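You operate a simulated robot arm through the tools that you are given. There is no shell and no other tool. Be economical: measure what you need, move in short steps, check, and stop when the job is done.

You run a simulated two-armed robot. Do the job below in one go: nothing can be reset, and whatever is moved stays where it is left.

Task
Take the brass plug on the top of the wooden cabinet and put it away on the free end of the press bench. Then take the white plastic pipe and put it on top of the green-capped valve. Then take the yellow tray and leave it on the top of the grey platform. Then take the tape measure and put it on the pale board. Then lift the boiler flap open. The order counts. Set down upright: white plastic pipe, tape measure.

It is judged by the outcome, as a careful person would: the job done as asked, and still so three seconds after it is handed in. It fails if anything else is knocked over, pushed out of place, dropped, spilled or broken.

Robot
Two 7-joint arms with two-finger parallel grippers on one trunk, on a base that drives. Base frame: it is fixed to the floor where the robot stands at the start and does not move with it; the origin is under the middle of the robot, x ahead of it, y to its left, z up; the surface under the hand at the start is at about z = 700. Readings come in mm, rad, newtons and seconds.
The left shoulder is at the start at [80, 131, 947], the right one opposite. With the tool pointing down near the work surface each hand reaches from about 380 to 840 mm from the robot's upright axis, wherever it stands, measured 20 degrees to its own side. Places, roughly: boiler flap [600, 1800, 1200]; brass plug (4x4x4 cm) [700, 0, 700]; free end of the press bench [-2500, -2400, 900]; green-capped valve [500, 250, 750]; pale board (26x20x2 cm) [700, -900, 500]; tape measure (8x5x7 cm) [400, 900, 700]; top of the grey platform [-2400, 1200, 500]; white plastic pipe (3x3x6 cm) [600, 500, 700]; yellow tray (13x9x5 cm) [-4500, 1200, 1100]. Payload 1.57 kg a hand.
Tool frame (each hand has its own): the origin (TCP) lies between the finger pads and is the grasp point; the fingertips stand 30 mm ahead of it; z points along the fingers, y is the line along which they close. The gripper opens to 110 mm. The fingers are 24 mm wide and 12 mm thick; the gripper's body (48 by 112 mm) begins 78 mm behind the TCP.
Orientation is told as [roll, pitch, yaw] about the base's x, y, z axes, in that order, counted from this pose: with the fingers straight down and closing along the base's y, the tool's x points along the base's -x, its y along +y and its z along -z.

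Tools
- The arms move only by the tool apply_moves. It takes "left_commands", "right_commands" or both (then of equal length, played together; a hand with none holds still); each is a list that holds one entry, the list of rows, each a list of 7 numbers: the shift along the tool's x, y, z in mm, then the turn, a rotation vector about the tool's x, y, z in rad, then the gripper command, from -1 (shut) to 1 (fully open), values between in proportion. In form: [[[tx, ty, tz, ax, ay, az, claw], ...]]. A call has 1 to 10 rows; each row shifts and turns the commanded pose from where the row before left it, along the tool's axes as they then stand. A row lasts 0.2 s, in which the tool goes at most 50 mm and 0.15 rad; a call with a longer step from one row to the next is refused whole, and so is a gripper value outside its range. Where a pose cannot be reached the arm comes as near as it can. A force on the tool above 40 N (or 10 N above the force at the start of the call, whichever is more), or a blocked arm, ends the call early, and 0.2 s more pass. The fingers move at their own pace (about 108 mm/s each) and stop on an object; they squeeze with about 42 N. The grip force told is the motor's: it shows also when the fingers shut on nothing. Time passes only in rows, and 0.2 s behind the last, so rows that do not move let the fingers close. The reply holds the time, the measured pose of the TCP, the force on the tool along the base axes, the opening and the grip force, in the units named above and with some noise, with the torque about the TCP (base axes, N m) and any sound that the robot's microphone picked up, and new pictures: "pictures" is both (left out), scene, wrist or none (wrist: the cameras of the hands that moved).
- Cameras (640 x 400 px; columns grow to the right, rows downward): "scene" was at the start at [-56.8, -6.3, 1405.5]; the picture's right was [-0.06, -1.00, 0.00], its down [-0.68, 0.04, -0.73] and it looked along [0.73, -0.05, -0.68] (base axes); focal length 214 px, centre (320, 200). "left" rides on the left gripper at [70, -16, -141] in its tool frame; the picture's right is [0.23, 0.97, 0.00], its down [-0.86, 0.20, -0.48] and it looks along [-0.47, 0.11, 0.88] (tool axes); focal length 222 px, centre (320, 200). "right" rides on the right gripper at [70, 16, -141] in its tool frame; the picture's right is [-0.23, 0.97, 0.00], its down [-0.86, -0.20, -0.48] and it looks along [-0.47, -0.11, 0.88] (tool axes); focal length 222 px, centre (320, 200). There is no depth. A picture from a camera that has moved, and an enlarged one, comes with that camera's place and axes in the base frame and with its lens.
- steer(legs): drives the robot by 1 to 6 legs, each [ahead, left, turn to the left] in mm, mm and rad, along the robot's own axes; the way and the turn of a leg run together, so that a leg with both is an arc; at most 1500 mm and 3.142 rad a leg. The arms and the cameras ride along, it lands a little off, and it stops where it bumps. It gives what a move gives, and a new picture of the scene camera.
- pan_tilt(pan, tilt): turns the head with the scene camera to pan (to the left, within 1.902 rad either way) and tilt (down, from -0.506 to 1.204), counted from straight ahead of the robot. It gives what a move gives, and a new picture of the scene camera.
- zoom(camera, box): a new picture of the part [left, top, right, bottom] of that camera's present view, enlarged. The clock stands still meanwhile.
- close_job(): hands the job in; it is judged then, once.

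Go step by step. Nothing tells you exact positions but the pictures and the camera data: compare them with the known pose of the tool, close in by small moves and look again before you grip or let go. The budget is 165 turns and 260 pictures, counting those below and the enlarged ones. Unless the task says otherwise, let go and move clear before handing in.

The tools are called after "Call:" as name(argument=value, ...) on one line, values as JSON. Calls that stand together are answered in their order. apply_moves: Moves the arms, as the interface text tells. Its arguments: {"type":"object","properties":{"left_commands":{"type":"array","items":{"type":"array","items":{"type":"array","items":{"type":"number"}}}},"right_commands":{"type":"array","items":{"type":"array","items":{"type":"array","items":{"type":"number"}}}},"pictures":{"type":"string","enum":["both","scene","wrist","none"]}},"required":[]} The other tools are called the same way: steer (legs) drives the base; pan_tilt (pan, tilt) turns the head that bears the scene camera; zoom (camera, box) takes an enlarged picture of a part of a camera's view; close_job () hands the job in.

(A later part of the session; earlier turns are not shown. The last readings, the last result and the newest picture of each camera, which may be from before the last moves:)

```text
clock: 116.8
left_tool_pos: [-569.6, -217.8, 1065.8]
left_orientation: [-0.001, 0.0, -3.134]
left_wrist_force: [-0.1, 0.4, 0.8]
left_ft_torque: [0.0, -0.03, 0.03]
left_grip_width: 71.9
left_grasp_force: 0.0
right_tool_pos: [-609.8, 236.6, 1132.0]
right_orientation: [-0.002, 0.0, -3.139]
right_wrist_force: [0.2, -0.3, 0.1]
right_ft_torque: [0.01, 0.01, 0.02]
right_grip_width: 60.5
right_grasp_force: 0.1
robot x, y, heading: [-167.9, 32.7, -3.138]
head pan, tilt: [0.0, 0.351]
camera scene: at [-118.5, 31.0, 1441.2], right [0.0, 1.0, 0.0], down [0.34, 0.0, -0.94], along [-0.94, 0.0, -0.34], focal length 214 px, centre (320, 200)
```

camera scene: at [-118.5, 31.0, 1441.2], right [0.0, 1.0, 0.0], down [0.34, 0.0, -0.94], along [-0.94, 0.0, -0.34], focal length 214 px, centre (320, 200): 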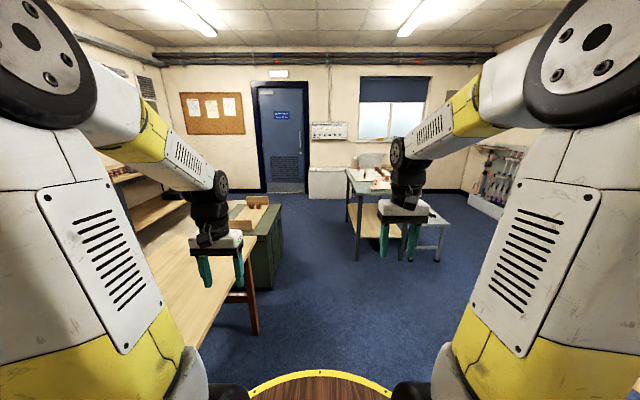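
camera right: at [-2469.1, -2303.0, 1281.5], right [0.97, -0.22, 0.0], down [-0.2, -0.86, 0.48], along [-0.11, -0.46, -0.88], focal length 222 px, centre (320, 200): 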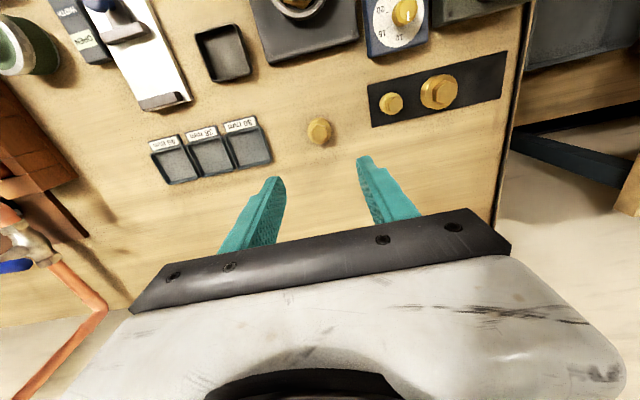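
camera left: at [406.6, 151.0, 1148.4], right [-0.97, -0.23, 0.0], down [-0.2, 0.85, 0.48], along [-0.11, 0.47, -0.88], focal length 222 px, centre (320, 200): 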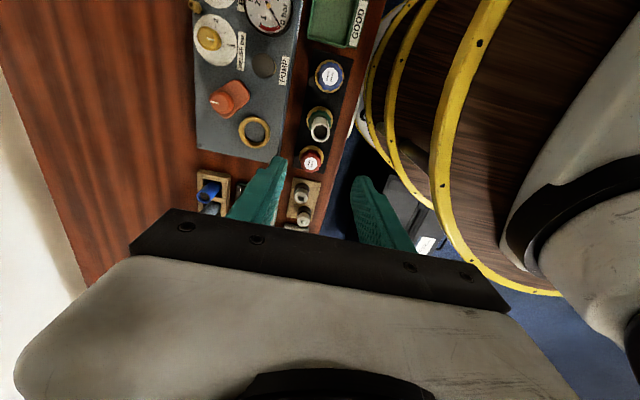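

The corridor between the cabinet and the parts table is open. Driving ahead about 3 m and looking right.

Call:
steer(legs=[[1500, 0, 0], [1400, 0, 0]])

Call:
pan_tilt(pan=-0.6, tilt=0.45)

Call:
pan_tilt(pan=-1.4, tilt=0.6)

```text
clock: 130.8
left_tool_pos: [-3475.3, -152.2, 1066.3]
left_orientation: [0.0, 0.0, 3.102]
left_wrist_force: [0.2, -0.4, 0.4]
left_ft_torque: [0.01, 0.0, 0.02]
left_grip_width: 71.6
left_grasp_force: 0.2
right_tool_pos: [-3494.3, 301.9, 1131.7]
right_orientation: [-0.001, 0.001, 3.098]
right_wrist_force: [0.1, -0.8, -0.2]
right_ft_torque: [-0.01, 0.04, 0.0]
right_grip_width: 60.9
right_grasp_force: 0.1
robot x, y, heading: [-3061.2, 76.3, 3.094]
head pan, tilt: [0.0, 0.351]
camera scene: at [-3013.1, 75.1, 1441.3], right [0.04, 1.0, 0.0], down [0.34, -0.02, -0.94], along [-0.94, 0.04, -0.34], focal length 214 px, centre (320, 200)
```

scene: 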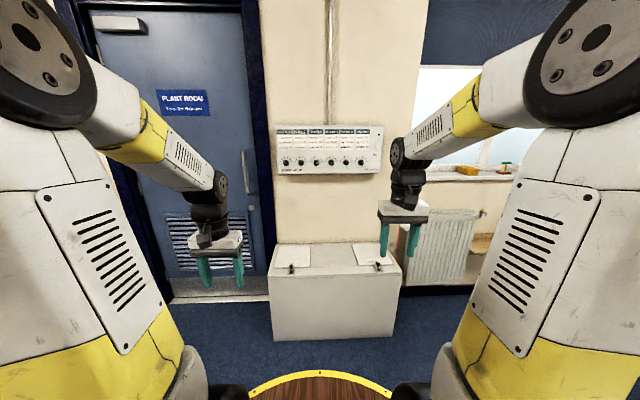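

```text
clock: 131.8
left_tool_pos: [-3475.8, -152.4, 1064.9]
left_orientation: [0.0, -0.002, 3.1]
left_wrist_force: [0.0, 0.6, 0.1]
left_ft_torque: [-0.03, 0.03, -0.04]
left_grip_width: 71.6
left_grasp_force: 0.0
right_tool_pos: [-3494.1, 303.2, 1131.4]
right_orientation: [-0.001, -0.001, 3.097]
right_wrist_force: [-1.0, -0.2, -0.9]
right_ft_torque: [0.01, 0.0, 0.02]
right_grip_width: 60.7
right_grasp_force: 0.1
robot x, y, heading: [-3059.0, 78.4, 3.099]
head pan, tilt: [-0.6, 0.45]
camera scene: at [-2993.6, 126.1, 1432.1], right [0.6, 0.8, 0.0], down [0.35, -0.26, -0.9], along [-0.72, 0.54, -0.44], focal length 214 px, centre (320, 200)
```

scene: 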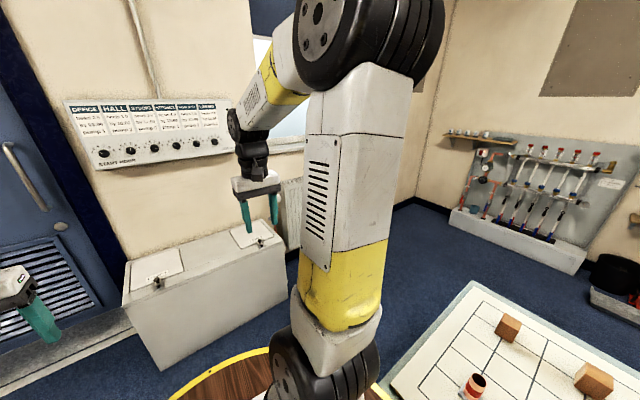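

```text
clock: 132.9
left_tool_pos: [-3474.7, -153.0, 1066.6]
left_orientation: [-0.001, 0.0, 3.101]
left_wrist_force: [-0.4, 0.6, 0.6]
left_ft_torque: [0.01, 0.03, -0.01]
left_grip_width: 71.6
left_grasp_force: 0.0
right_tool_pos: [-3494.4, 301.4, 1132.0]
right_orientation: [0.0, -0.001, 3.097]
right_wrist_force: [0.2, 0.0, 0.2]
right_ft_torque: [0.0, -0.04, 0.03]
right_grip_width: 60.6
right_grasp_force: 0.0
robot x, y, heading: [-3064.3, 79.6, 3.096]
head pan, tilt: [-1.4, 0.6]
camera scene: at [-2931.3, 158.6, 1418.6], right [0.99, 0.13, 0.0], down [0.07, -0.56, -0.83], along [-0.1, 0.82, -0.56], focal length 214 px, centre (320, 200)
```

scene: 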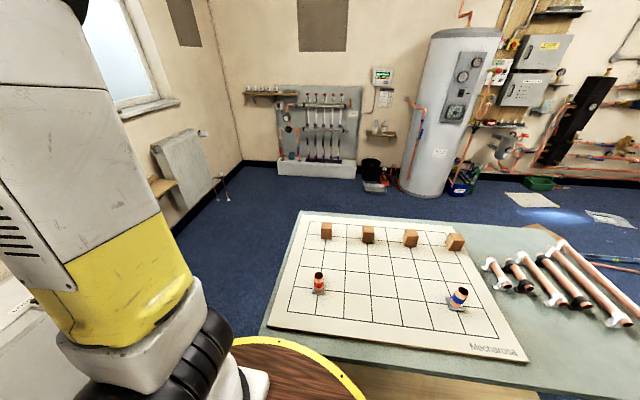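

The yellow tray is on the sill near [-4540, 1240]. Clearing the table end, then strafing right toward the window.

Call:
steer(legs=[[470, 0, 0.045], [0, -900, 0]])

Call:
pan_tilt(pan=0.0, tilt=0.4)

```text
clock: 140.1
left_tool_pos: [-3937.4, 750.0, 1065.7]
left_orientation: [0.0, -0.001, -3.121]
left_wrist_force: [0.8, 0.5, -0.5]
left_ft_torque: [-0.01, 0.01, 0.03]
left_grip_width: 71.5
left_grasp_force: 0.0
right_tool_pos: [-3983.5, 1203.5, 1132.0]
right_orientation: [0.001, -0.001, -3.122]
right_wrist_force: [0.4, -0.1, -0.7]
right_ft_torque: [0.01, 0.03, -0.02]
right_grip_width: 60.5
right_grasp_force: 0.1
robot x, y, heading: [-3540.3, 1003.0, -3.123]
head pan, tilt: [-1.4, 0.6]
camera scene: at [-3413.6, 1094.1, 1418.5], right [0.98, 0.19, 0.0], down [0.11, -0.56, -0.83], along [-0.15, 0.81, -0.56], focal length 214 px, centre (320, 200)
```

scene: 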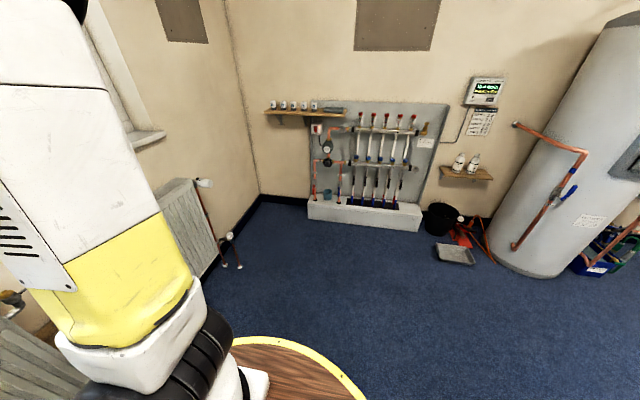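

```text
clock: 141.7
left_tool_pos: [-3937.7, 749.4, 1065.6]
left_orientation: [-0.001, -0.001, -3.12]
left_wrist_force: [0.9, 0.5, -0.3]
left_ft_torque: [0.0, 0.0, 0.0]
left_grip_width: 71.2
left_grasp_force: 0.1
right_tool_pos: [-3984.0, 1202.3, 1131.0]
right_orientation: [0.0, -0.002, -3.124]
right_wrist_force: [0.1, 0.0, -0.2]
right_ft_torque: [0.02, 0.02, 0.01]
right_grip_width: 60.4
right_grasp_force: 0.0
robot x, y, heading: [-3536.8, 1005.3, -3.121]
head pan, tilt: [0.0, 0.4]
camera scene: at [-3489.8, 1005.8, 1436.8], right [-0.02, 1.0, 0.0], down [0.39, 0.01, -0.92], along [-0.92, -0.01, -0.39], focal length 214 px, centre (320, 200)
```

scene: 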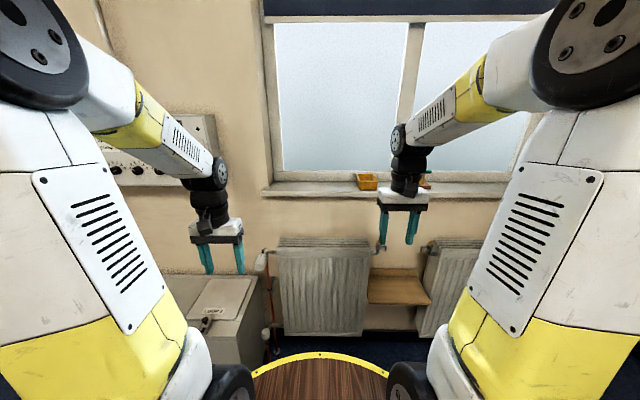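

Call:
zoom(camera="scene", box=[330, 150, 450, 225])

```text
5.33 times, centred on (390, 188) of scene
camera zoom: at [-3489.8, 1005.8, 1436.8], right [-0.02, 1.0, 0.0], down [0.39, 0.01, -0.92], along [-0.92, -0.01, -0.39], focal length 1144 px, centre (-53, 267)
```

zoom: 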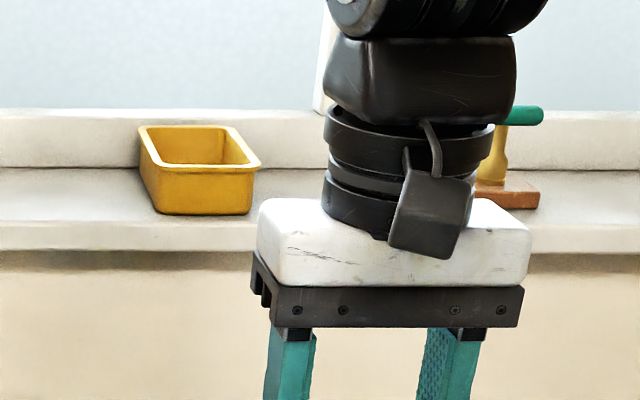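

The tray lies with its long side along x, centred near [-4455, 1210]. Raising the right hand, opening it fully and driving 170 mm closer.

Call:
apply_moves(right_commands=[[[0, 0, -45, 0, 0, 0, 1], [0, 0, -45, 0, 0, 0, 1], [0, 0, -45, 0, 0, 0, 1]]], pictures="none")

Call:
steer(legs=[[180, 0, -0.018]])

Call:
apply_moves(right_commands=[[[-45, 0, 0, 0, 0, 0, 1], [-45, 0, 0, 0, 0, 0, 1], [-45, 0, 0, 0, 0, 0, 1], [-40, 0, 0, 0, 0, 0, 1]]], pictures="both")

```text
clock: 142.5
left_tool_pos: [-3936.8, 750.9, 1066.2]
left_orientation: [0.001, 0.0, -3.121]
left_wrist_force: [-0.2, -0.2, -0.6]
left_ft_torque: [0.03, -0.03, -0.02]
left_grip_width: 71.6
left_grasp_force: 0.0
right_tool_pos: [-3981.1, 1202.8, 1269.3]
right_orientation: [-0.001, 0.003, -3.123]
right_wrist_force: [1.0, 0.1, -0.1]
right_ft_torque: [0.01, -0.02, -0.03]
right_grip_width: 109.9
right_grasp_force: 0.1
robot x, y, heading: [-3539.0, 1003.8, -3.124]
head pan, tilt: [0.0, 0.4]
```

```text
clock: 144.0
left_tool_pos: [-4127.8, 755.7, 1065.2]
left_orientation: [0.001, 0.0, -3.137]
left_wrist_force: [0.3, 0.6, 0.2]
left_ft_torque: [0.01, 0.04, 0.03]
left_grip_width: 71.9
left_grasp_force: 0.0
right_tool_pos: [-4165.4, 1209.0, 1266.9]
right_orientation: [0.001, -0.001, 3.139]
right_wrist_force: [0.1, 0.1, 0.0]
right_ft_torque: [0.02, 0.0, 0.01]
right_grip_width: 110.0
right_grasp_force: 0.1
robot x, y, heading: [-3724.7, 1000.4, 3.14]
head pan, tilt: [0.0, 0.4]
camera scene: at [-3675.6, 1003.5, 1436.8], right [0.0, 1.0, 0.0], down [0.39, 0.0, -0.92], along [-0.92, 0.0, -0.39], focal length 214 px, centre (320, 200)
```

scene: 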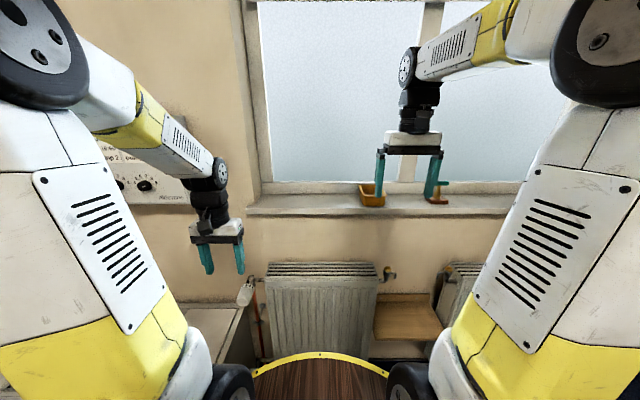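

```text
clock: 145.0
left_tool_pos: [-4127.4, 755.6, 1066.3]
left_orientation: [-0.001, 0.001, -3.136]
left_wrist_force: [0.0, -0.1, -0.1]
left_ft_torque: [0.02, 0.0, -0.02]
left_grip_width: 71.7
left_grasp_force: 0.0
right_tool_pos: [-4341.5, 1208.5, 1268.0]
right_orientation: [0.001, 0.0, 3.14]
right_wrist_force: [0.6, 0.5, 0.1]
right_ft_torque: [-0.05, 0.01, -0.02]
right_grip_width: 109.9
right_grasp_force: 0.1
robot x, y, heading: [-3721.8, 1007.2, 3.138]
head pan, tilt: [0.0, 0.4]
camera scene: at [-3675.3, 1003.5, 1436.7], right [0.0, 1.0, 0.0], down [0.39, 0.0, -0.92], along [-0.92, 0.0, -0.39], focal length 214 px, centre (320, 200)
camera right: at [-4272.4, 1193.2, 1410.9], right [-0.23, -0.97, 0.0], down [-0.85, 0.2, 0.48], along [-0.47, 0.11, -0.88], focal length 222 px, centre (320, 200)
```

scene: 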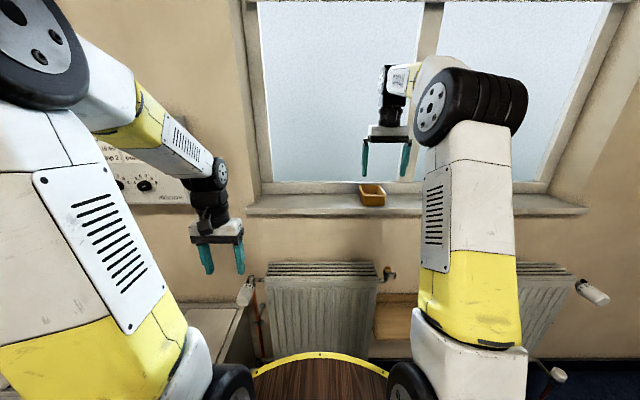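
right: 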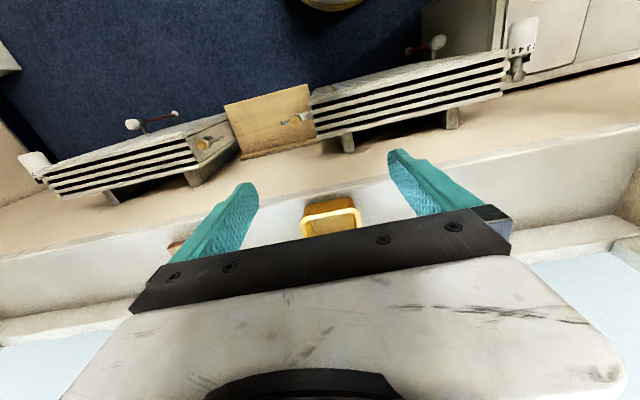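

Zooming both cameras on the tray to triangulate.

Call:
zoom(camera="scene", box=[320, 165, 416, 225])

Call:
zoom(camera="right", box=[250, 160, 410, 260])

```text
6.67 times, centred on (368, 195) of scene
camera zoom: at [-3675.3, 1003.5, 1436.7], right [0.0, 1.0, 0.0], down [0.39, 0.0, -0.92], along [-0.92, 0.0, -0.39], focal length 1430 px, centre (0, 233)
```

zoom: 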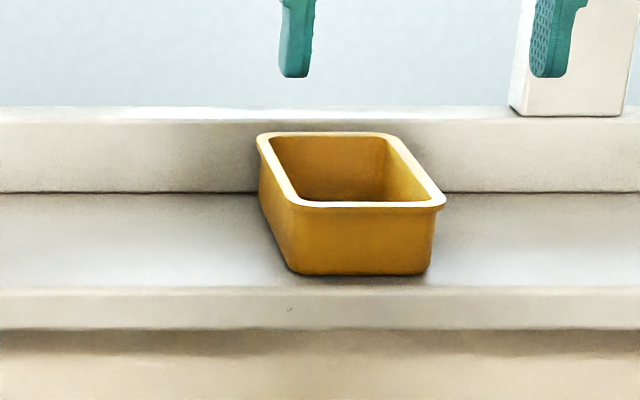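

```text
4.00 times, centred on (330, 210) of right
camera zoom: at [-4272.4, 1193.2, 1410.9], right [-0.23, -0.97, 0.0], down [-0.85, 0.2, 0.48], along [-0.47, 0.11, -0.88], focal length 888 px, centre (280, 160)
```

zoom: 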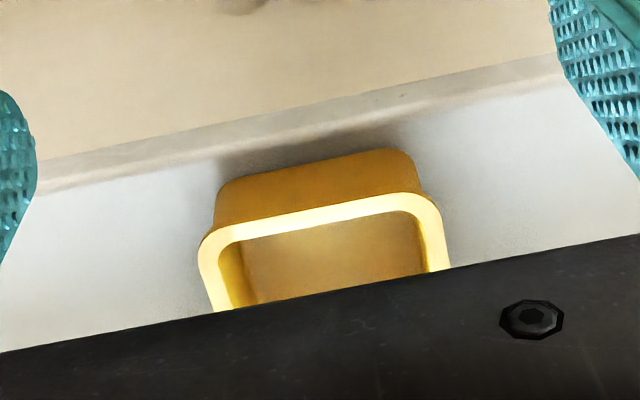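

The tray's centre is at about [-4517, 1220], sill at z≈1079, rim at 1125. Driving 60 mm closer and moving above it.

Call:
steer(legs=[[60, 0, 0]])

Call:
apply_moves(right_commands=[[[-40, -5, 20, 0, 0, 0, 1], [-40, -5, 20, 0, 0, 0, 1], [-30, -2, 30, 0, 0, 0, 1]]], pictures="both")

Call:
zoom(camera="scene", box=[310, 150, 438, 230])

```text
clock: 146.0
left_tool_pos: [-4189.2, 756.9, 1065.8]
left_orientation: [0.0, -0.001, -3.139]
left_wrist_force: [0.7, -0.8, 0.6]
left_ft_torque: [-0.03, 0.02, 0.02]
left_grip_width: 71.6
left_grasp_force: 0.1
right_tool_pos: [-4402.5, 1208.3, 1268.1]
right_orientation: [0.0, -0.001, 3.139]
right_wrist_force: [-0.6, 1.1, -0.8]
right_ft_torque: [0.01, 0.03, 0.0]
right_grip_width: 110.0
right_grasp_force: 0.1
robot x, y, heading: [-3783.5, 1006.0, 3.139]
head pan, tilt: [0.0, 0.4]
camera scene: at [-3736.0, 1003.6, 1436.8], right [0.0, 1.0, 0.0], down [0.39, 0.0, -0.92], along [-0.92, 0.0, -0.39], focal length 214 px, centre (320, 200)
```

scene: 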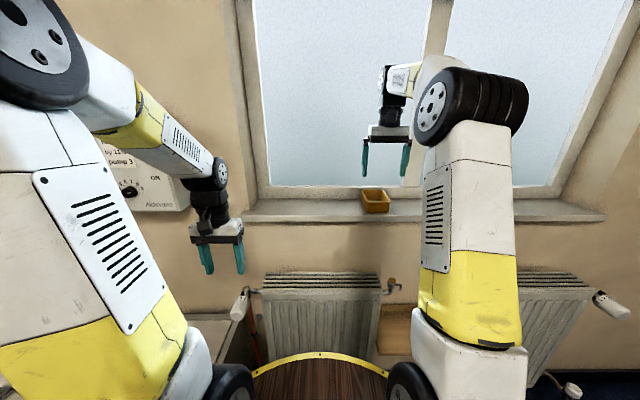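

```text
clock: 146.8
left_tool_pos: [-4188.6, 755.8, 1065.6]
left_orientation: [0.001, 0.001, -3.14]
left_wrist_force: [1.1, 0.5, 0.2]
left_ft_torque: [0.0, 0.05, -0.03]
left_grip_width: 71.7
left_grasp_force: 0.1
right_tool_pos: [-4510.8, 1220.8, 1196.4]
right_orientation: [-0.001, -0.002, 3.138]
right_wrist_force: [0.7, 0.4, 0.6]
right_ft_torque: [0.01, 0.03, 0.02]
right_grip_width: 110.1
right_grasp_force: 0.0
robot x, y, heading: [-3783.1, 1007.0, 3.14]
head pan, tilt: [0.0, 0.4]
camera scene: at [-3735.8, 1003.6, 1436.7], right [0.0, 1.0, 0.0], down [0.39, 0.0, -0.92], along [-0.92, 0.0, -0.39], focal length 214 px, centre (320, 200)
camera right: at [-4441.3, 1206.2, 1338.2], right [-0.23, -0.97, 0.0], down [-0.85, 0.2, 0.48], along [-0.47, 0.11, -0.88], focal length 222 px, centre (320, 200)
```

scene: 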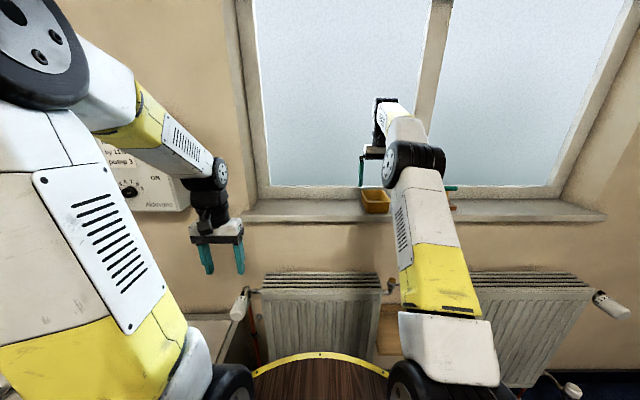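
right: 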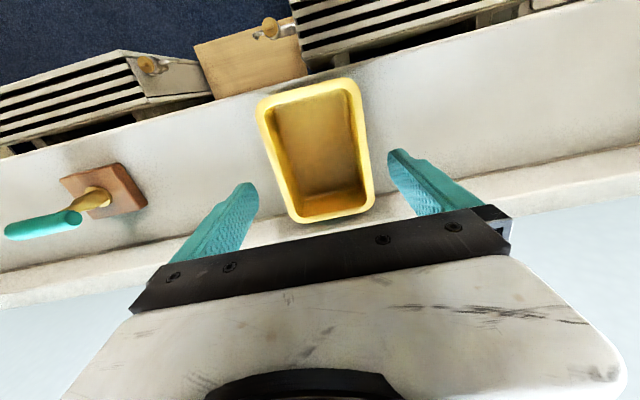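

```text
5.00 times, centred on (374, 190) of scene
camera zoom: at [-3735.8, 1003.6, 1436.7], right [0.0, 1.0, 0.0], down [0.39, 0.0, -0.92], along [-0.92, 0.0, -0.39], focal length 1072 px, centre (50, 250)
```

zoom: 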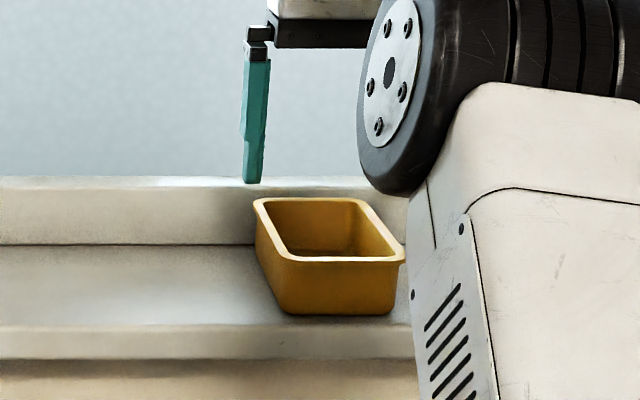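

The tray is centred between the fingers. Lowering to grip height.

Call:
apply_moves(right_commands=[[[0, 0.5, 40, 0, 0, 0, 1], [0, 0, 30, 0, 0, 0, 1], [0, 0, 9, 0, 0, 0, 1]]], pictures="wrist")

```text
clock: 147.6
left_tool_pos: [-4187.9, 757.0, 1065.7]
left_orientation: [0.0, 0.0, -3.141]
left_wrist_force: [0.2, 0.2, -0.1]
left_ft_torque: [0.02, 0.0, 0.02]
left_grip_width: 72.0
left_grasp_force: 0.0
right_tool_pos: [-4511.7, 1221.6, 1118.0]
right_orientation: [-0.002, 0.0, 3.136]
right_wrist_force: [0.0, 0.0, -0.1]
right_ft_torque: [-0.02, 0.02, 0.0]
right_grip_width: 109.9
right_grasp_force: 0.0
robot x, y, heading: [-3781.2, 1002.6, 3.144]
head pan, tilt: [0.0, 0.4]
camera right: at [-4442.5, 1205.9, 1259.8], right [-0.23, -0.97, 0.0], down [-0.85, 0.2, 0.48], along [-0.47, 0.11, -0.88], focal length 222 px, centre (320, 200)
```

right: 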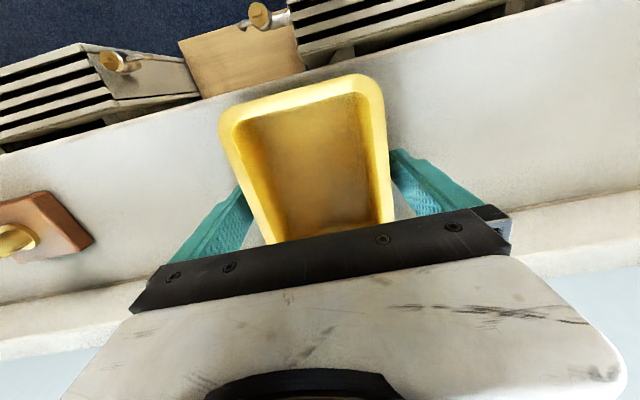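

The fingers straddle the tray. Closing and lifting a little.

Call:
apply_moves(right_commands=[[[0, 0, 3, 0, 0, 0, 1], [0, 0, 0, 0, 0, 0, -1], [0, 0, 0, 0, 0, 0, -1], [0, 0, 0, 0, 0, 0, -1], [0, 0, -20, 0, 0, 0, -1], [0, 0, -40, 0, 0, 0, -1], [0, 0, -40, 0, 0, 0, -1]]], pictures="both")

```text
clock: 149.2
left_tool_pos: [-4188.5, 756.6, 1066.4]
left_orientation: [0.001, 0.001, -3.139]
left_wrist_force: [0.7, 0.2, 0.0]
left_ft_torque: [-0.03, 0.02, 0.0]
left_grip_width: 71.7
left_grasp_force: 0.0
right_tool_pos: [-4512.8, 1220.4, 1207.1]
right_orientation: [0.0, 0.003, 3.14]
right_wrist_force: [0.5, 0.4, -0.4]
right_ft_torque: [0.0, 0.02, 0.01]
right_grip_width: 85.2
right_grasp_force: 42.2
right hand out of reach, approached as far as the arm can: row 7
robot x, y, heading: [-3787.7, 1001.8, 3.137]
head pan, tilt: [0.0, 0.4]
camera scene: at [-3736.0, 1003.7, 1436.8], right [0.0, 1.0, 0.0], down [0.39, 0.0, -0.92], along [-0.92, 0.0, -0.39], focal length 214 px, centre (320, 200)
camera right: at [-4442.7, 1204.2, 1349.3], right [-0.23, -0.97, 0.0], down [-0.86, 0.2, 0.48], along [-0.46, 0.11, -0.88], focal length 222 px, centre (320, 200)
```

scene: 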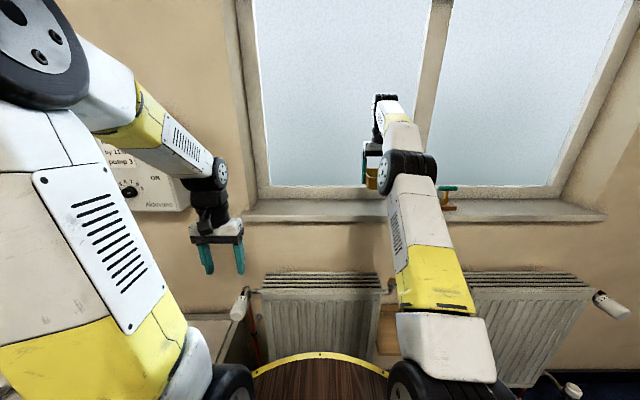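
right: 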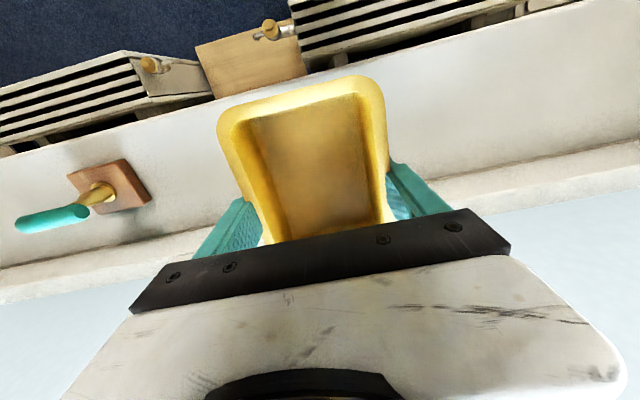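

Tray gripped level. Retracting it, then backing away and turning toward the grey platform.

Call:
apply_moves(right_commands=[[[45, 0, 0, 0, 0, 0, -1], [45, 0, 0, 0, 0, 0, -1], [45, 0, 0, 0, 0, 0, -1], [45, 0, 0, 0, 0, 0, -1], [45, 0, 0, 0, 0, 0, -1], [45, 0, 0, 0, 0, 0, -1]]], pictures="none")

Call:
steer(legs=[[-250, 0, 0], [0, -350, 0], [0, 0, -1.571], [0, 0, -1.571]])

Call:
pan_tilt(pan=0.0, tilt=0.7)

```text
clock: 150.6
left_tool_pos: [-4189.2, 757.1, 1064.9]
left_orientation: [-0.001, 0.0, -3.14]
left_wrist_force: [-0.1, 0.2, -1.0]
left_ft_torque: [-0.01, -0.03, -0.03]
left_grip_width: 71.6
left_grasp_force: 0.2
right_tool_pos: [-4243.7, 1222.0, 1206.7]
right_orientation: [0.001, -0.002, 3.141]
right_wrist_force: [-0.5, 0.0, -1.1]
right_ft_torque: [0.01, -0.04, -0.01]
right_grip_width: 85.7
right_grasp_force: 42.4
robot x, y, heading: [-3783.9, 1003.4, 3.138]
head pan, tilt: [0.0, 0.4]
```

```text
clock: 161.9
left_tool_pos: [-3132.4, 1604.1, 1066.2]
left_orientation: [0.0, -0.001, 0.012]
left_wrist_force: [-0.4, 0.1, 0.7]
left_ft_torque: [0.01, 0.03, 0.01]
left_grip_width: 71.6
left_grasp_force: 0.0
right_tool_pos: [-3071.6, 1139.9, 1206.6]
right_orientation: [0.001, -0.001, 0.007]
right_wrist_force: [0.6, 0.2, -1.0]
right_ft_torque: [-0.04, 0.01, -0.04]
right_grip_width: 85.7
right_grasp_force: 41.8
robot x, y, heading: [-3530.3, 1348.0, 0.005]
head pan, tilt: [0.0, 0.4]
camera scene: at [-3580.8, 1350.2, 1436.8], right [0.01, -1.0, 0.0], down [-0.39, 0.0, -0.92], along [0.92, 0.01, -0.39], focal length 214 px, centre (320, 200)
```

scene: 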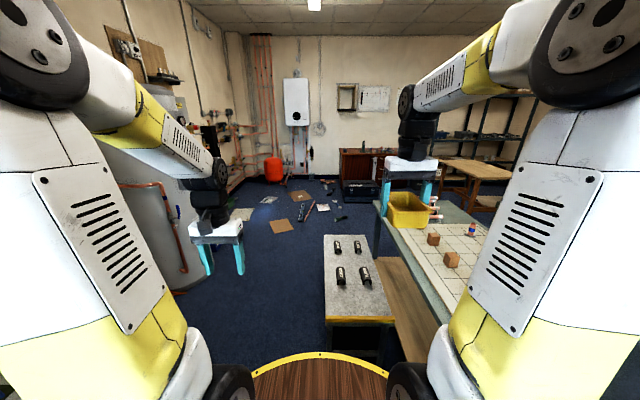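

```text
clock: 162.7
left_tool_pos: [-3131.9, 1604.2, 1065.7]
left_orientation: [0.0, 0.0, 0.012]
left_wrist_force: [0.4, -0.3, 0.2]
left_ft_torque: [0.0, 0.04, 0.0]
left_grip_width: 71.5
left_grasp_force: 0.0
right_tool_pos: [-3071.8, 1138.8, 1207.5]
right_orientation: [-0.001, 0.0, 0.007]
right_wrist_force: [-0.4, 0.4, -0.5]
right_ft_torque: [0.01, -0.01, 0.02]
right_grip_width: 85.4
right_grasp_force: 42.2
robot x, y, heading: [-3535.6, 1351.2, 0.005]
head pan, tilt: [0.0, 0.7]
camera scene: at [-3588.5, 1350.2, 1410.0], right [0.01, -1.0, 0.0], down [-0.64, 0.0, -0.77], along [0.77, 0.01, -0.64], focal length 214 px, centre (320, 200)
```

scene: 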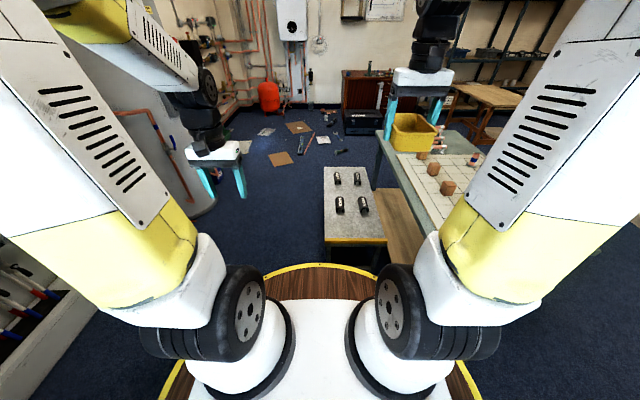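

Call:
zoom(camera="scene", box=[300, 150, 428, 260])

```text
3.64 times, centred on (364, 205) of scene
camera zoom: at [-3588.5, 1350.2, 1410.0], right [0.01, -1.0, 0.0], down [-0.64, 0.0, -0.77], along [0.77, 0.01, -0.64], focal length 780 px, centre (160, 182)
```

zoom: 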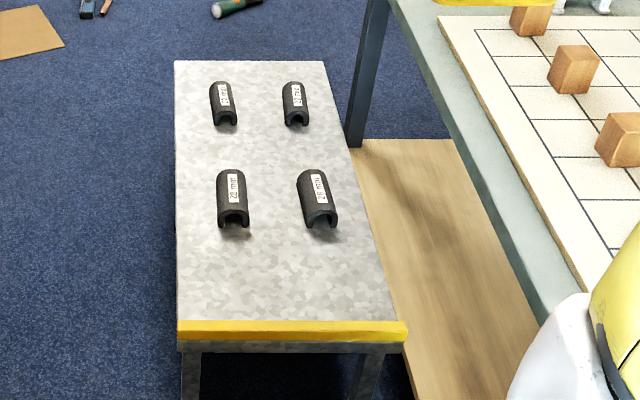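

The platform top spans x -2824..-2073, y 997..1336, with pipe-lagging samples starting at x≈-2608; its near end is free. I'll put the tray at about [-2722, 1165]. Driving 250 mm ahead.

Call:
steer(legs=[[255, 0, 0]])

Call:
apply_moves(right_commands=[[[-35, 9, 25, 0, 0, 0, -1], [-35, 9, 25, 0, 0, 0, -1], [-28, 8, 30, 0, 0, 0, -1], [0, 0, 45, 0, 0, 0, -1], [0, 0, 45, 0, 0, 0, -1], [0, 0, 45, 0, 0, 0, -1], [0, 0, 45, 0, 0, 0, -1], [0, 0, 45, 0, 0, 0, -1], [0, 0, 45, 0, 0, 0, -1], [0, 0, 45, 0, 0, 0, -1]]], pictures="both")

```text
clock: 164.5
left_tool_pos: [-2881.1, 1606.7, 1065.8]
left_orientation: [0.001, 0.002, 0.014]
left_wrist_force: [-0.9, 0.9, -0.8]
left_ft_torque: [0.01, -0.01, 0.01]
left_grip_width: 71.6
left_grasp_force: 0.0
right_tool_pos: [-2820.5, 1142.4, 1206.6]
right_orientation: [0.0, 0.002, 0.008]
right_wrist_force: [-0.4, 0.3, -0.4]
right_ft_torque: [0.03, -0.02, -0.02]
right_grip_width: 85.3
right_grasp_force: 42.4
robot x, y, heading: [-3282.6, 1353.9, 0.009]
head pan, tilt: [0.0, 0.7]
camera scene: at [-3337.1, 1352.0, 1409.9], right [0.01, -1.0, 0.0], down [-0.64, -0.01, -0.76], along [0.76, 0.01, -0.64], focal length 214 px, centre (320, 200)
```

scene: 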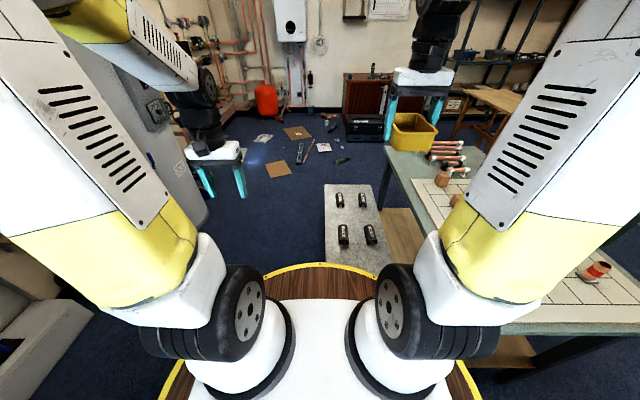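

```text
clock: 166.7
left_tool_pos: [-2880.4, 1606.0, 1065.4]
left_orientation: [-0.001, 0.001, 0.012]
left_wrist_force: [0.2, -0.7, -0.2]
left_ft_torque: [0.02, -0.04, -0.01]
left_grip_width: 71.5
left_grasp_force: 0.1
right_tool_pos: [-2721.6, 1166.4, 813.2]
right_orientation: [0.0, 0.0, 0.009]
right_wrist_force: [-0.6, -0.1, -0.4]
right_ft_torque: [0.01, -0.03, -0.01]
right_grip_width: 85.4
right_grasp_force: 41.8
robot x, y, heading: [-3281.1, 1353.7, 0.011]
head pan, tilt: [0.0, 0.7]
camera scene: at [-3337.3, 1352.1, 1409.9], right [0.01, -1.0, 0.0], down [-0.64, -0.01, -0.77], along [0.76, 0.01, -0.64], focal length 214 px, centre (320, 200)
camera right: at [-2792.1, 1184.0, 955.7], right [0.22, 0.98, 0.0], down [0.86, -0.19, 0.48], along [0.47, -0.1, -0.88], focal length 222 px, centre (320, 200)
```

scene: 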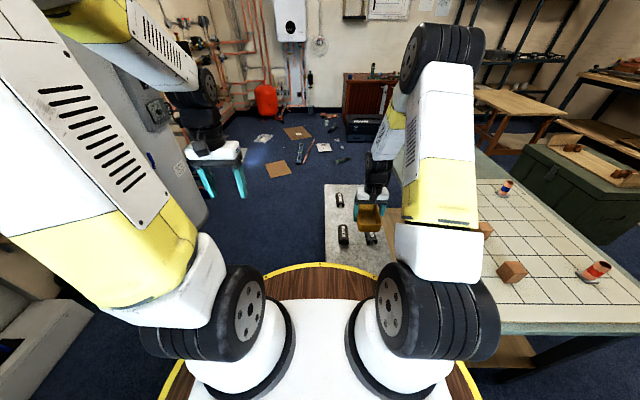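
right: 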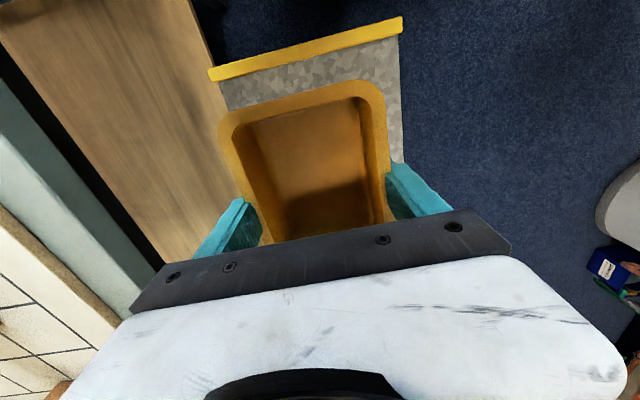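

Positioned over the free end. Lowering toward the platform.

Call:
apply_moves(right_commands=[[[0, 0, 45, 0, 0, 0, -1], [0, 0, 45, 0, 0, 0, -1], [0, 0, 45, 0, 0, 0, -1], [0, 0, 45, 0, 0, 0, -1], [0, 0, 45, 0, 0, 0, -1], [0, 0, 25, 0, 0, 0, -1]]], pictures="both")

Call:
zoom(camera="scene", box=[300, 170, 428, 260])

```text
clock: 168.1
left_tool_pos: [-2880.6, 1605.3, 1065.7]
left_orientation: [0.0, 0.0, 0.013]
left_wrist_force: [0.4, 0.2, 0.0]
left_ft_torque: [0.02, -0.01, 0.02]
left_grip_width: 71.6
left_grasp_force: 0.0
right_tool_pos: [-2724.1, 1167.2, 561.4]
right_orientation: [-0.001, 0.0, 0.008]
right_wrist_force: [0.4, 0.2, -0.7]
right_ft_torque: [0.01, 0.02, 0.02]
right_grip_width: 85.4
right_grasp_force: 41.7
robot x, y, heading: [-3281.0, 1351.7, 0.002]
head pan, tilt: [0.0, 0.7]
camera scene: at [-3337.1, 1352.1, 1409.9], right [0.01, -1.0, 0.0], down [-0.64, -0.01, -0.76], along [0.76, 0.01, -0.64], focal length 214 px, centre (320, 200)
camera right: at [-2793.8, 1184.4, 703.9], right [0.22, 0.98, 0.0], down [0.86, -0.19, 0.48], along [0.47, -0.1, -0.88], focal length 222 px, centre (320, 200)
```

scene: 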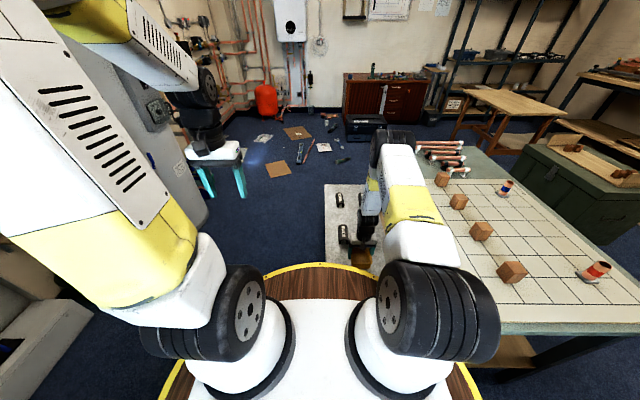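
right: 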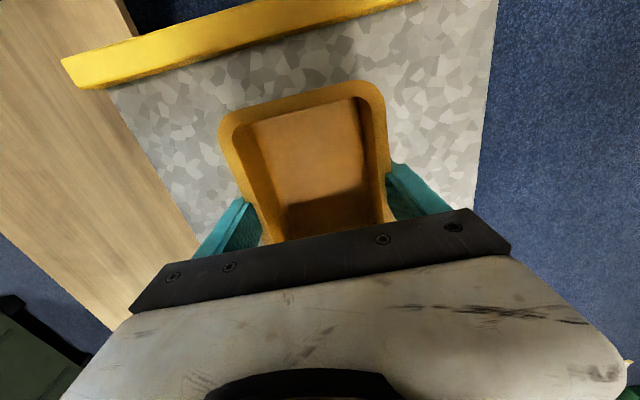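

```text
4.44 times, centred on (364, 215) of scene
camera zoom: at [-3337.1, 1352.1, 1409.9], right [0.01, -1.0, 0.0], down [-0.64, -0.01, -0.76], along [0.76, 0.01, -0.64], focal length 953 px, centre (124, 133)
```

zoom: 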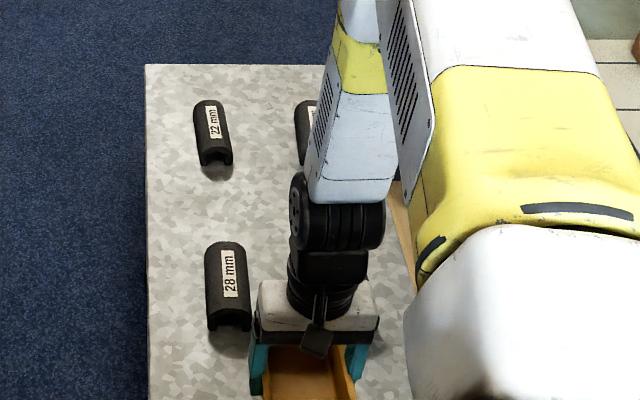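

About 25 mm left. Lowering gently until contact.

Call:
apply_moves(right_commands=[[[0, 0, 10, 0, 0, 0, -1], [0, 0, 6, 0, 0, 0, -1], [0, 0, 3, 0, 0, 0, -1], [0, 0, 2, 0, 0, 0, -1]]], pictures="none")

Call:
apply_moves(right_commands=[[[0, 0, 2, 0, 0, 0, -1], [0, 0, 2, 0, 0, 0, -1]]], pictures="none")

```text
clock: 169.1
left_tool_pos: [-2879.9, 1606.3, 1063.7]
left_orientation: [0.0, 0.0, 0.011]
left_wrist_force: [-0.4, 0.3, -0.4]
left_ft_torque: [0.02, -0.04, 0.01]
left_grip_width: 71.4
left_grasp_force: 0.1
right_tool_pos: [-2724.1, 1168.3, 541.9]
right_orientation: [-0.002, 0.001, 0.009]
right_wrist_force: [0.0, -0.2, -1.9]
right_ft_torque: [0.0, 0.01, -0.01]
right_grip_width: 85.5
right_grasp_force: 42.0
robot x, y, heading: [-3284.0, 1356.8, 0.01]
head pan, tilt: [0.0, 0.7]
```

```text
clock: 169.7
left_tool_pos: [-2879.6, 1605.6, 1064.6]
left_orientation: [-0.001, 0.001, 0.011]
left_wrist_force: [-1.0, -0.3, -0.5]
left_ft_torque: [-0.02, -0.02, -0.02]
left_grip_width: 71.3
left_grasp_force: 0.1
right_tool_pos: [-2722.2, 1167.6, 537.3]
right_orientation: [0.0, 0.0, 0.01]
right_wrist_force: [0.2, -0.2, -1.0]
right_ft_torque: [-0.04, 0.0, 0.01]
right_grip_width: 85.3
right_grasp_force: 42.5
robot x, y, heading: [-3282.1, 1353.9, 0.008]
head pan, tilt: [0.0, 0.7]
```

Call:
apply_moves(right_commands=[[[0, 0, 1.5, 0, 0, 0, -1], [0, 0, 1.5, 0, 0, 0, -1]]], pictures="wrist")

```text
clock: 170.3
left_tool_pos: [-2880.6, 1606.2, 1065.3]
left_orientation: [0.0, 0.0, 0.011]
left_wrist_force: [-0.1, 0.1, -0.2]
left_ft_torque: [0.01, -0.03, 0.01]
left_grip_width: 71.5
left_grasp_force: 0.0
right_tool_pos: [-2722.7, 1169.3, 534.7]
right_orientation: [-0.001, 0.002, 0.008]
right_wrist_force: [0.1, -0.3, -0.7]
right_ft_torque: [0.0, 0.01, -0.03]
right_grip_width: 85.8
right_grasp_force: 41.6
robot x, y, heading: [-3283.8, 1350.0, 0.007]
head pan, tilt: [0.0, 0.7]
camera right: at [-2793.2, 1184.8, 675.9], right [0.22, 0.98, 0.0], down [0.86, -0.19, 0.48], along [0.47, -0.1, -0.88], focal length 222 px, centre (320, 200)
```

right: 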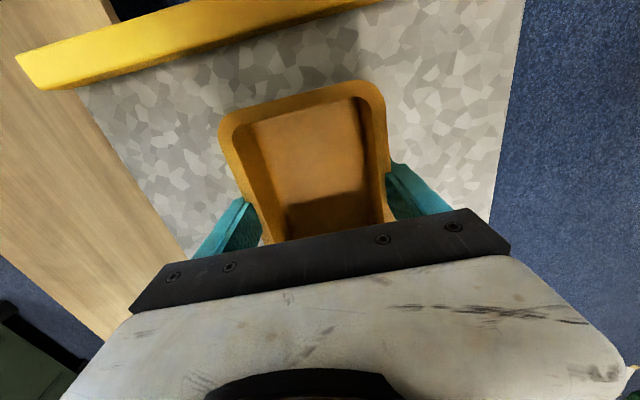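

Not yet in contact; continuing in small steps.

Call:
apply_moves(right_commands=[[[0, 0, 3, 0, 0, 0, -1], [0, 0, 2, 0, 0, 0, -1]]], pictures="none")

Call:
apply_moves(right_commands=[[[0, 0, 2, 0, 0, 0, -1], [0, 0, 2, 0, 0, 0, -1]]], pictures="none")

```text
clock: 170.9
left_tool_pos: [-2880.1, 1606.1, 1065.9]
left_orientation: [0.001, 0.001, 0.011]
left_wrist_force: [-0.5, 0.4, -0.2]
left_ft_torque: [-0.01, -0.02, 0.01]
left_grip_width: 71.6
left_grasp_force: 0.1
right_tool_pos: [-2723.6, 1168.4, 529.0]
right_orientation: [0.001, 0.0, 0.008]
right_wrist_force: [-0.1, 0.9, -1.2]
right_ft_torque: [-0.01, 0.02, -0.02]
right_grip_width: 85.3
right_grasp_force: 42.0
robot x, y, heading: [-3278.9, 1355.3, 0.008]
head pan, tilt: [0.0, 0.7]
```

```text
clock: 171.5
left_tool_pos: [-2880.5, 1605.2, 1065.3]
left_orientation: [-0.001, -0.001, 0.012]
left_wrist_force: [-0.4, 0.0, 0.0]
left_ft_torque: [0.01, 0.01, 0.02]
left_grip_width: 71.4
left_grasp_force: 0.0
right_tool_pos: [-2724.3, 1168.9, 525.7]
right_orientation: [0.002, 0.001, 0.009]
right_wrist_force: [0.5, 0.0, -1.2]
right_ft_torque: [0.01, 0.0, 0.0]
right_grip_width: 85.5
right_grasp_force: 41.8
robot x, y, heading: [-3284.7, 1354.3, 0.005]
head pan, tilt: [0.0, 0.7]
```

Call:
apply_moves(right_commands=[[[0, 0, 2, 0, 0, 0, -1], [0, 0, 2, 0, 0, 0, -1]]], pictures="none")

Call:
apply_moves(right_commands=[[[0, 0, 2, 0, 0, 0, -1], [0, 0, 2, 0, 0, 0, -1]]], pictures="wrist")

```text
clock: 172.1
left_tool_pos: [-2880.5, 1606.9, 1064.4]
left_orientation: [0.001, 0.0, 0.014]
left_wrist_force: [-0.2, -0.2, 0.7]
left_ft_torque: [0.0, 0.01, -0.02]
left_grip_width: 71.7
left_grasp_force: 0.0
right_tool_pos: [-2722.0, 1168.3, 520.1]
right_orientation: [0.0, 0.001, 0.011]
right_wrist_force: [0.6, 0.6, -1.6]
right_ft_torque: [0.0, 0.02, -0.03]
right_grip_width: 85.4
right_grasp_force: 41.7
robot x, y, heading: [-3277.9, 1350.4, 0.009]
head pan, tilt: [0.0, 0.7]
```

```text
clock: 172.7
left_tool_pos: [-2880.2, 1605.8, 1065.5]
left_orientation: [0.0, 0.0, 0.012]
left_wrist_force: [-0.2, -0.2, -0.7]
left_ft_torque: [0.02, 0.02, -0.03]
left_grip_width: 71.2
left_grasp_force: 0.0
right_tool_pos: [-2722.3, 1169.1, 515.2]
right_orientation: [-0.001, 0.0, 0.008]
right_wrist_force: [0.4, 0.1, -0.7]
right_ft_torque: [0.02, -0.01, 0.01]
right_grip_width: 85.5
right_grasp_force: 42.3
robot x, y, heading: [-3281.7, 1354.5, 0.009]
head pan, tilt: [0.0, 0.7]
camera right: at [-2793.0, 1185.2, 658.4], right [0.22, 0.98, 0.0], down [0.86, -0.19, 0.48], along [0.47, -0.1, -0.88], focal length 222 px, centre (320, 200)
```

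right: 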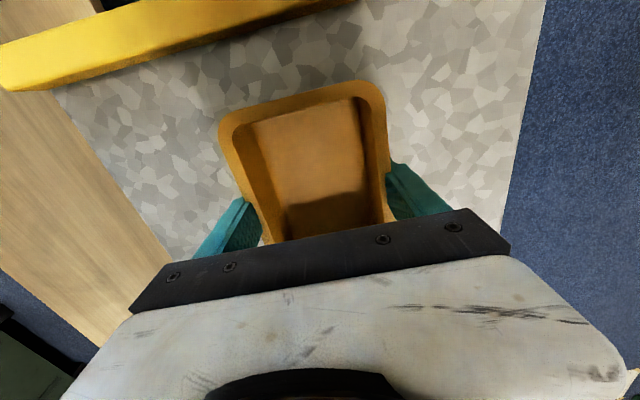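

Cross-checking the views gives the plate at about z 470–482, so a little further down.

Call:
apply_moves(right_commands=[[[0, 0, 2, 0, 0, 0, -1], [0, 0, 2, 0, 0, 0, -1]]], pictures="none")

Call:
apply_moves(right_commands=[[[0, 0, 2, 0, 0, 0, -1], [0, 0, 2, 0, 0, 0, -1]]], pictures="none")

Call:
apply_moves(right_commands=[[[0, 0, 2, 0, 0, 0, -1]]], pictures="none")

```text
clock: 173.3
left_tool_pos: [-2881.0, 1606.3, 1065.4]
left_orientation: [0.0, 0.0, 0.012]
left_wrist_force: [0.3, -1.2, -0.3]
left_ft_torque: [-0.03, -0.01, -0.02]
left_grip_width: 71.5
left_grasp_force: 0.1
right_tool_pos: [-2722.3, 1169.1, 513.9]
right_orientation: [0.0, -0.001, 0.009]
right_wrist_force: [-1.2, -0.1, 2.7]
right_ft_torque: [0.0, -0.15, 0.0]
right_grip_width: 85.4
right_grasp_force: 42.1
robot x, y, heading: [-3282.6, 1352.8, 0.005]
head pan, tilt: [0.0, 0.7]
```

```text
clock: 173.9
left_tool_pos: [-2880.2, 1605.6, 1065.8]
left_orientation: [-0.001, 0.0, 0.012]
left_wrist_force: [-0.6, -0.5, -0.6]
left_ft_torque: [0.03, -0.03, 0.01]
left_grip_width: 71.8
left_grasp_force: 0.1
right_tool_pos: [-2721.7, 1168.1, 509.8]
right_orientation: [0.0, -0.003, 0.01]
right_wrist_force: [-4.3, 0.2, 38.1]
right_ft_torque: [0.04, 0.1, 0.04]
right_grip_width: 85.7
right_grasp_force: 41.8
robot x, y, heading: [-3285.2, 1354.0, 0.012]
head pan, tilt: [0.0, 0.7]
```

```text
clock: 174.2
left_tool_pos: [-2880.4, 1605.5, 1064.1]
left_orientation: [0.002, -0.001, 0.011]
left_wrist_force: [-0.1, 0.6, 0.4]
left_ft_torque: [0.02, 0.02, -0.03]
left_grip_width: 71.9
left_grasp_force: 0.0
right_tool_pos: [-2721.2, 1169.0, 509.9]
right_orientation: [0.001, 0.0, 0.009]
right_wrist_force: [-2.7, 0.5, 13.9]
right_ft_torque: [-0.03, -0.14, 0.03]
right_grip_width: 85.3
right_grasp_force: 41.7
robot x, y, heading: [-3277.5, 1352.3, 0.008]
head pan, tilt: [0.0, 0.7]
stopped in row 1 (right hand): the force on the tool passed its limit at 55 N (the readings are from after the stop); the commanded pose is now the measured one
```

Contact at TCP 511. Opening the fingers and lifting away.

Call:
apply_moves(right_commands=[[[0, 0, -1.5, 0, 0, 0, -1], [0, 0, 0, 0, 0, 0, 0.85], [0, 0, 0, 0, 0, 0, 0.95], [0, 0, -20, 0, 0, 0, 0.95], [0, 0, -40, 0, 0, 0, 0.95], [0, 0, -45, 0, 0, 0, 0.95], [0, 0, -45, 0, 0, 0, 0.95], [0, 0, -45, 0, 0, 0, 0.95], [0, 0, -45, 0, 0, 0, 0.95]]], pictures="wrist")

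```text
clock: 176.2
left_tool_pos: [-2880.9, 1606.5, 1066.2]
left_orientation: [0.0, 0.001, 0.013]
left_wrist_force: [0.4, 0.1, -0.8]
left_ft_torque: [0.01, 0.01, -0.01]
left_grip_width: 71.7
left_grasp_force: 0.0
right_tool_pos: [-2722.3, 1166.6, 747.9]
right_orientation: [0.001, 0.0, 0.008]
right_wrist_force: [0.0, -1.0, 0.9]
right_ft_torque: [0.0, 0.03, -0.02]
right_grip_width: 107.5
right_grasp_force: 0.1
robot x, y, heading: [-3285.3, 1353.9, 0.007]
head pan, tilt: [0.0, 0.7]
camera right: at [-2791.1, 1183.5, 890.8], right [0.22, 0.98, 0.0], down [0.86, -0.19, 0.48], along [0.47, -0.1, -0.88], focal length 222 px, centre (320, 200)
```

right: 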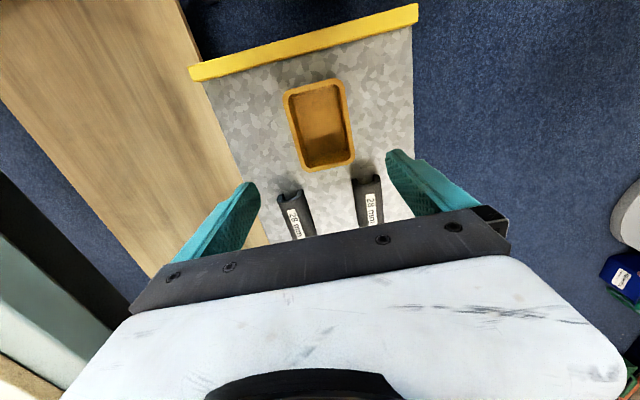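

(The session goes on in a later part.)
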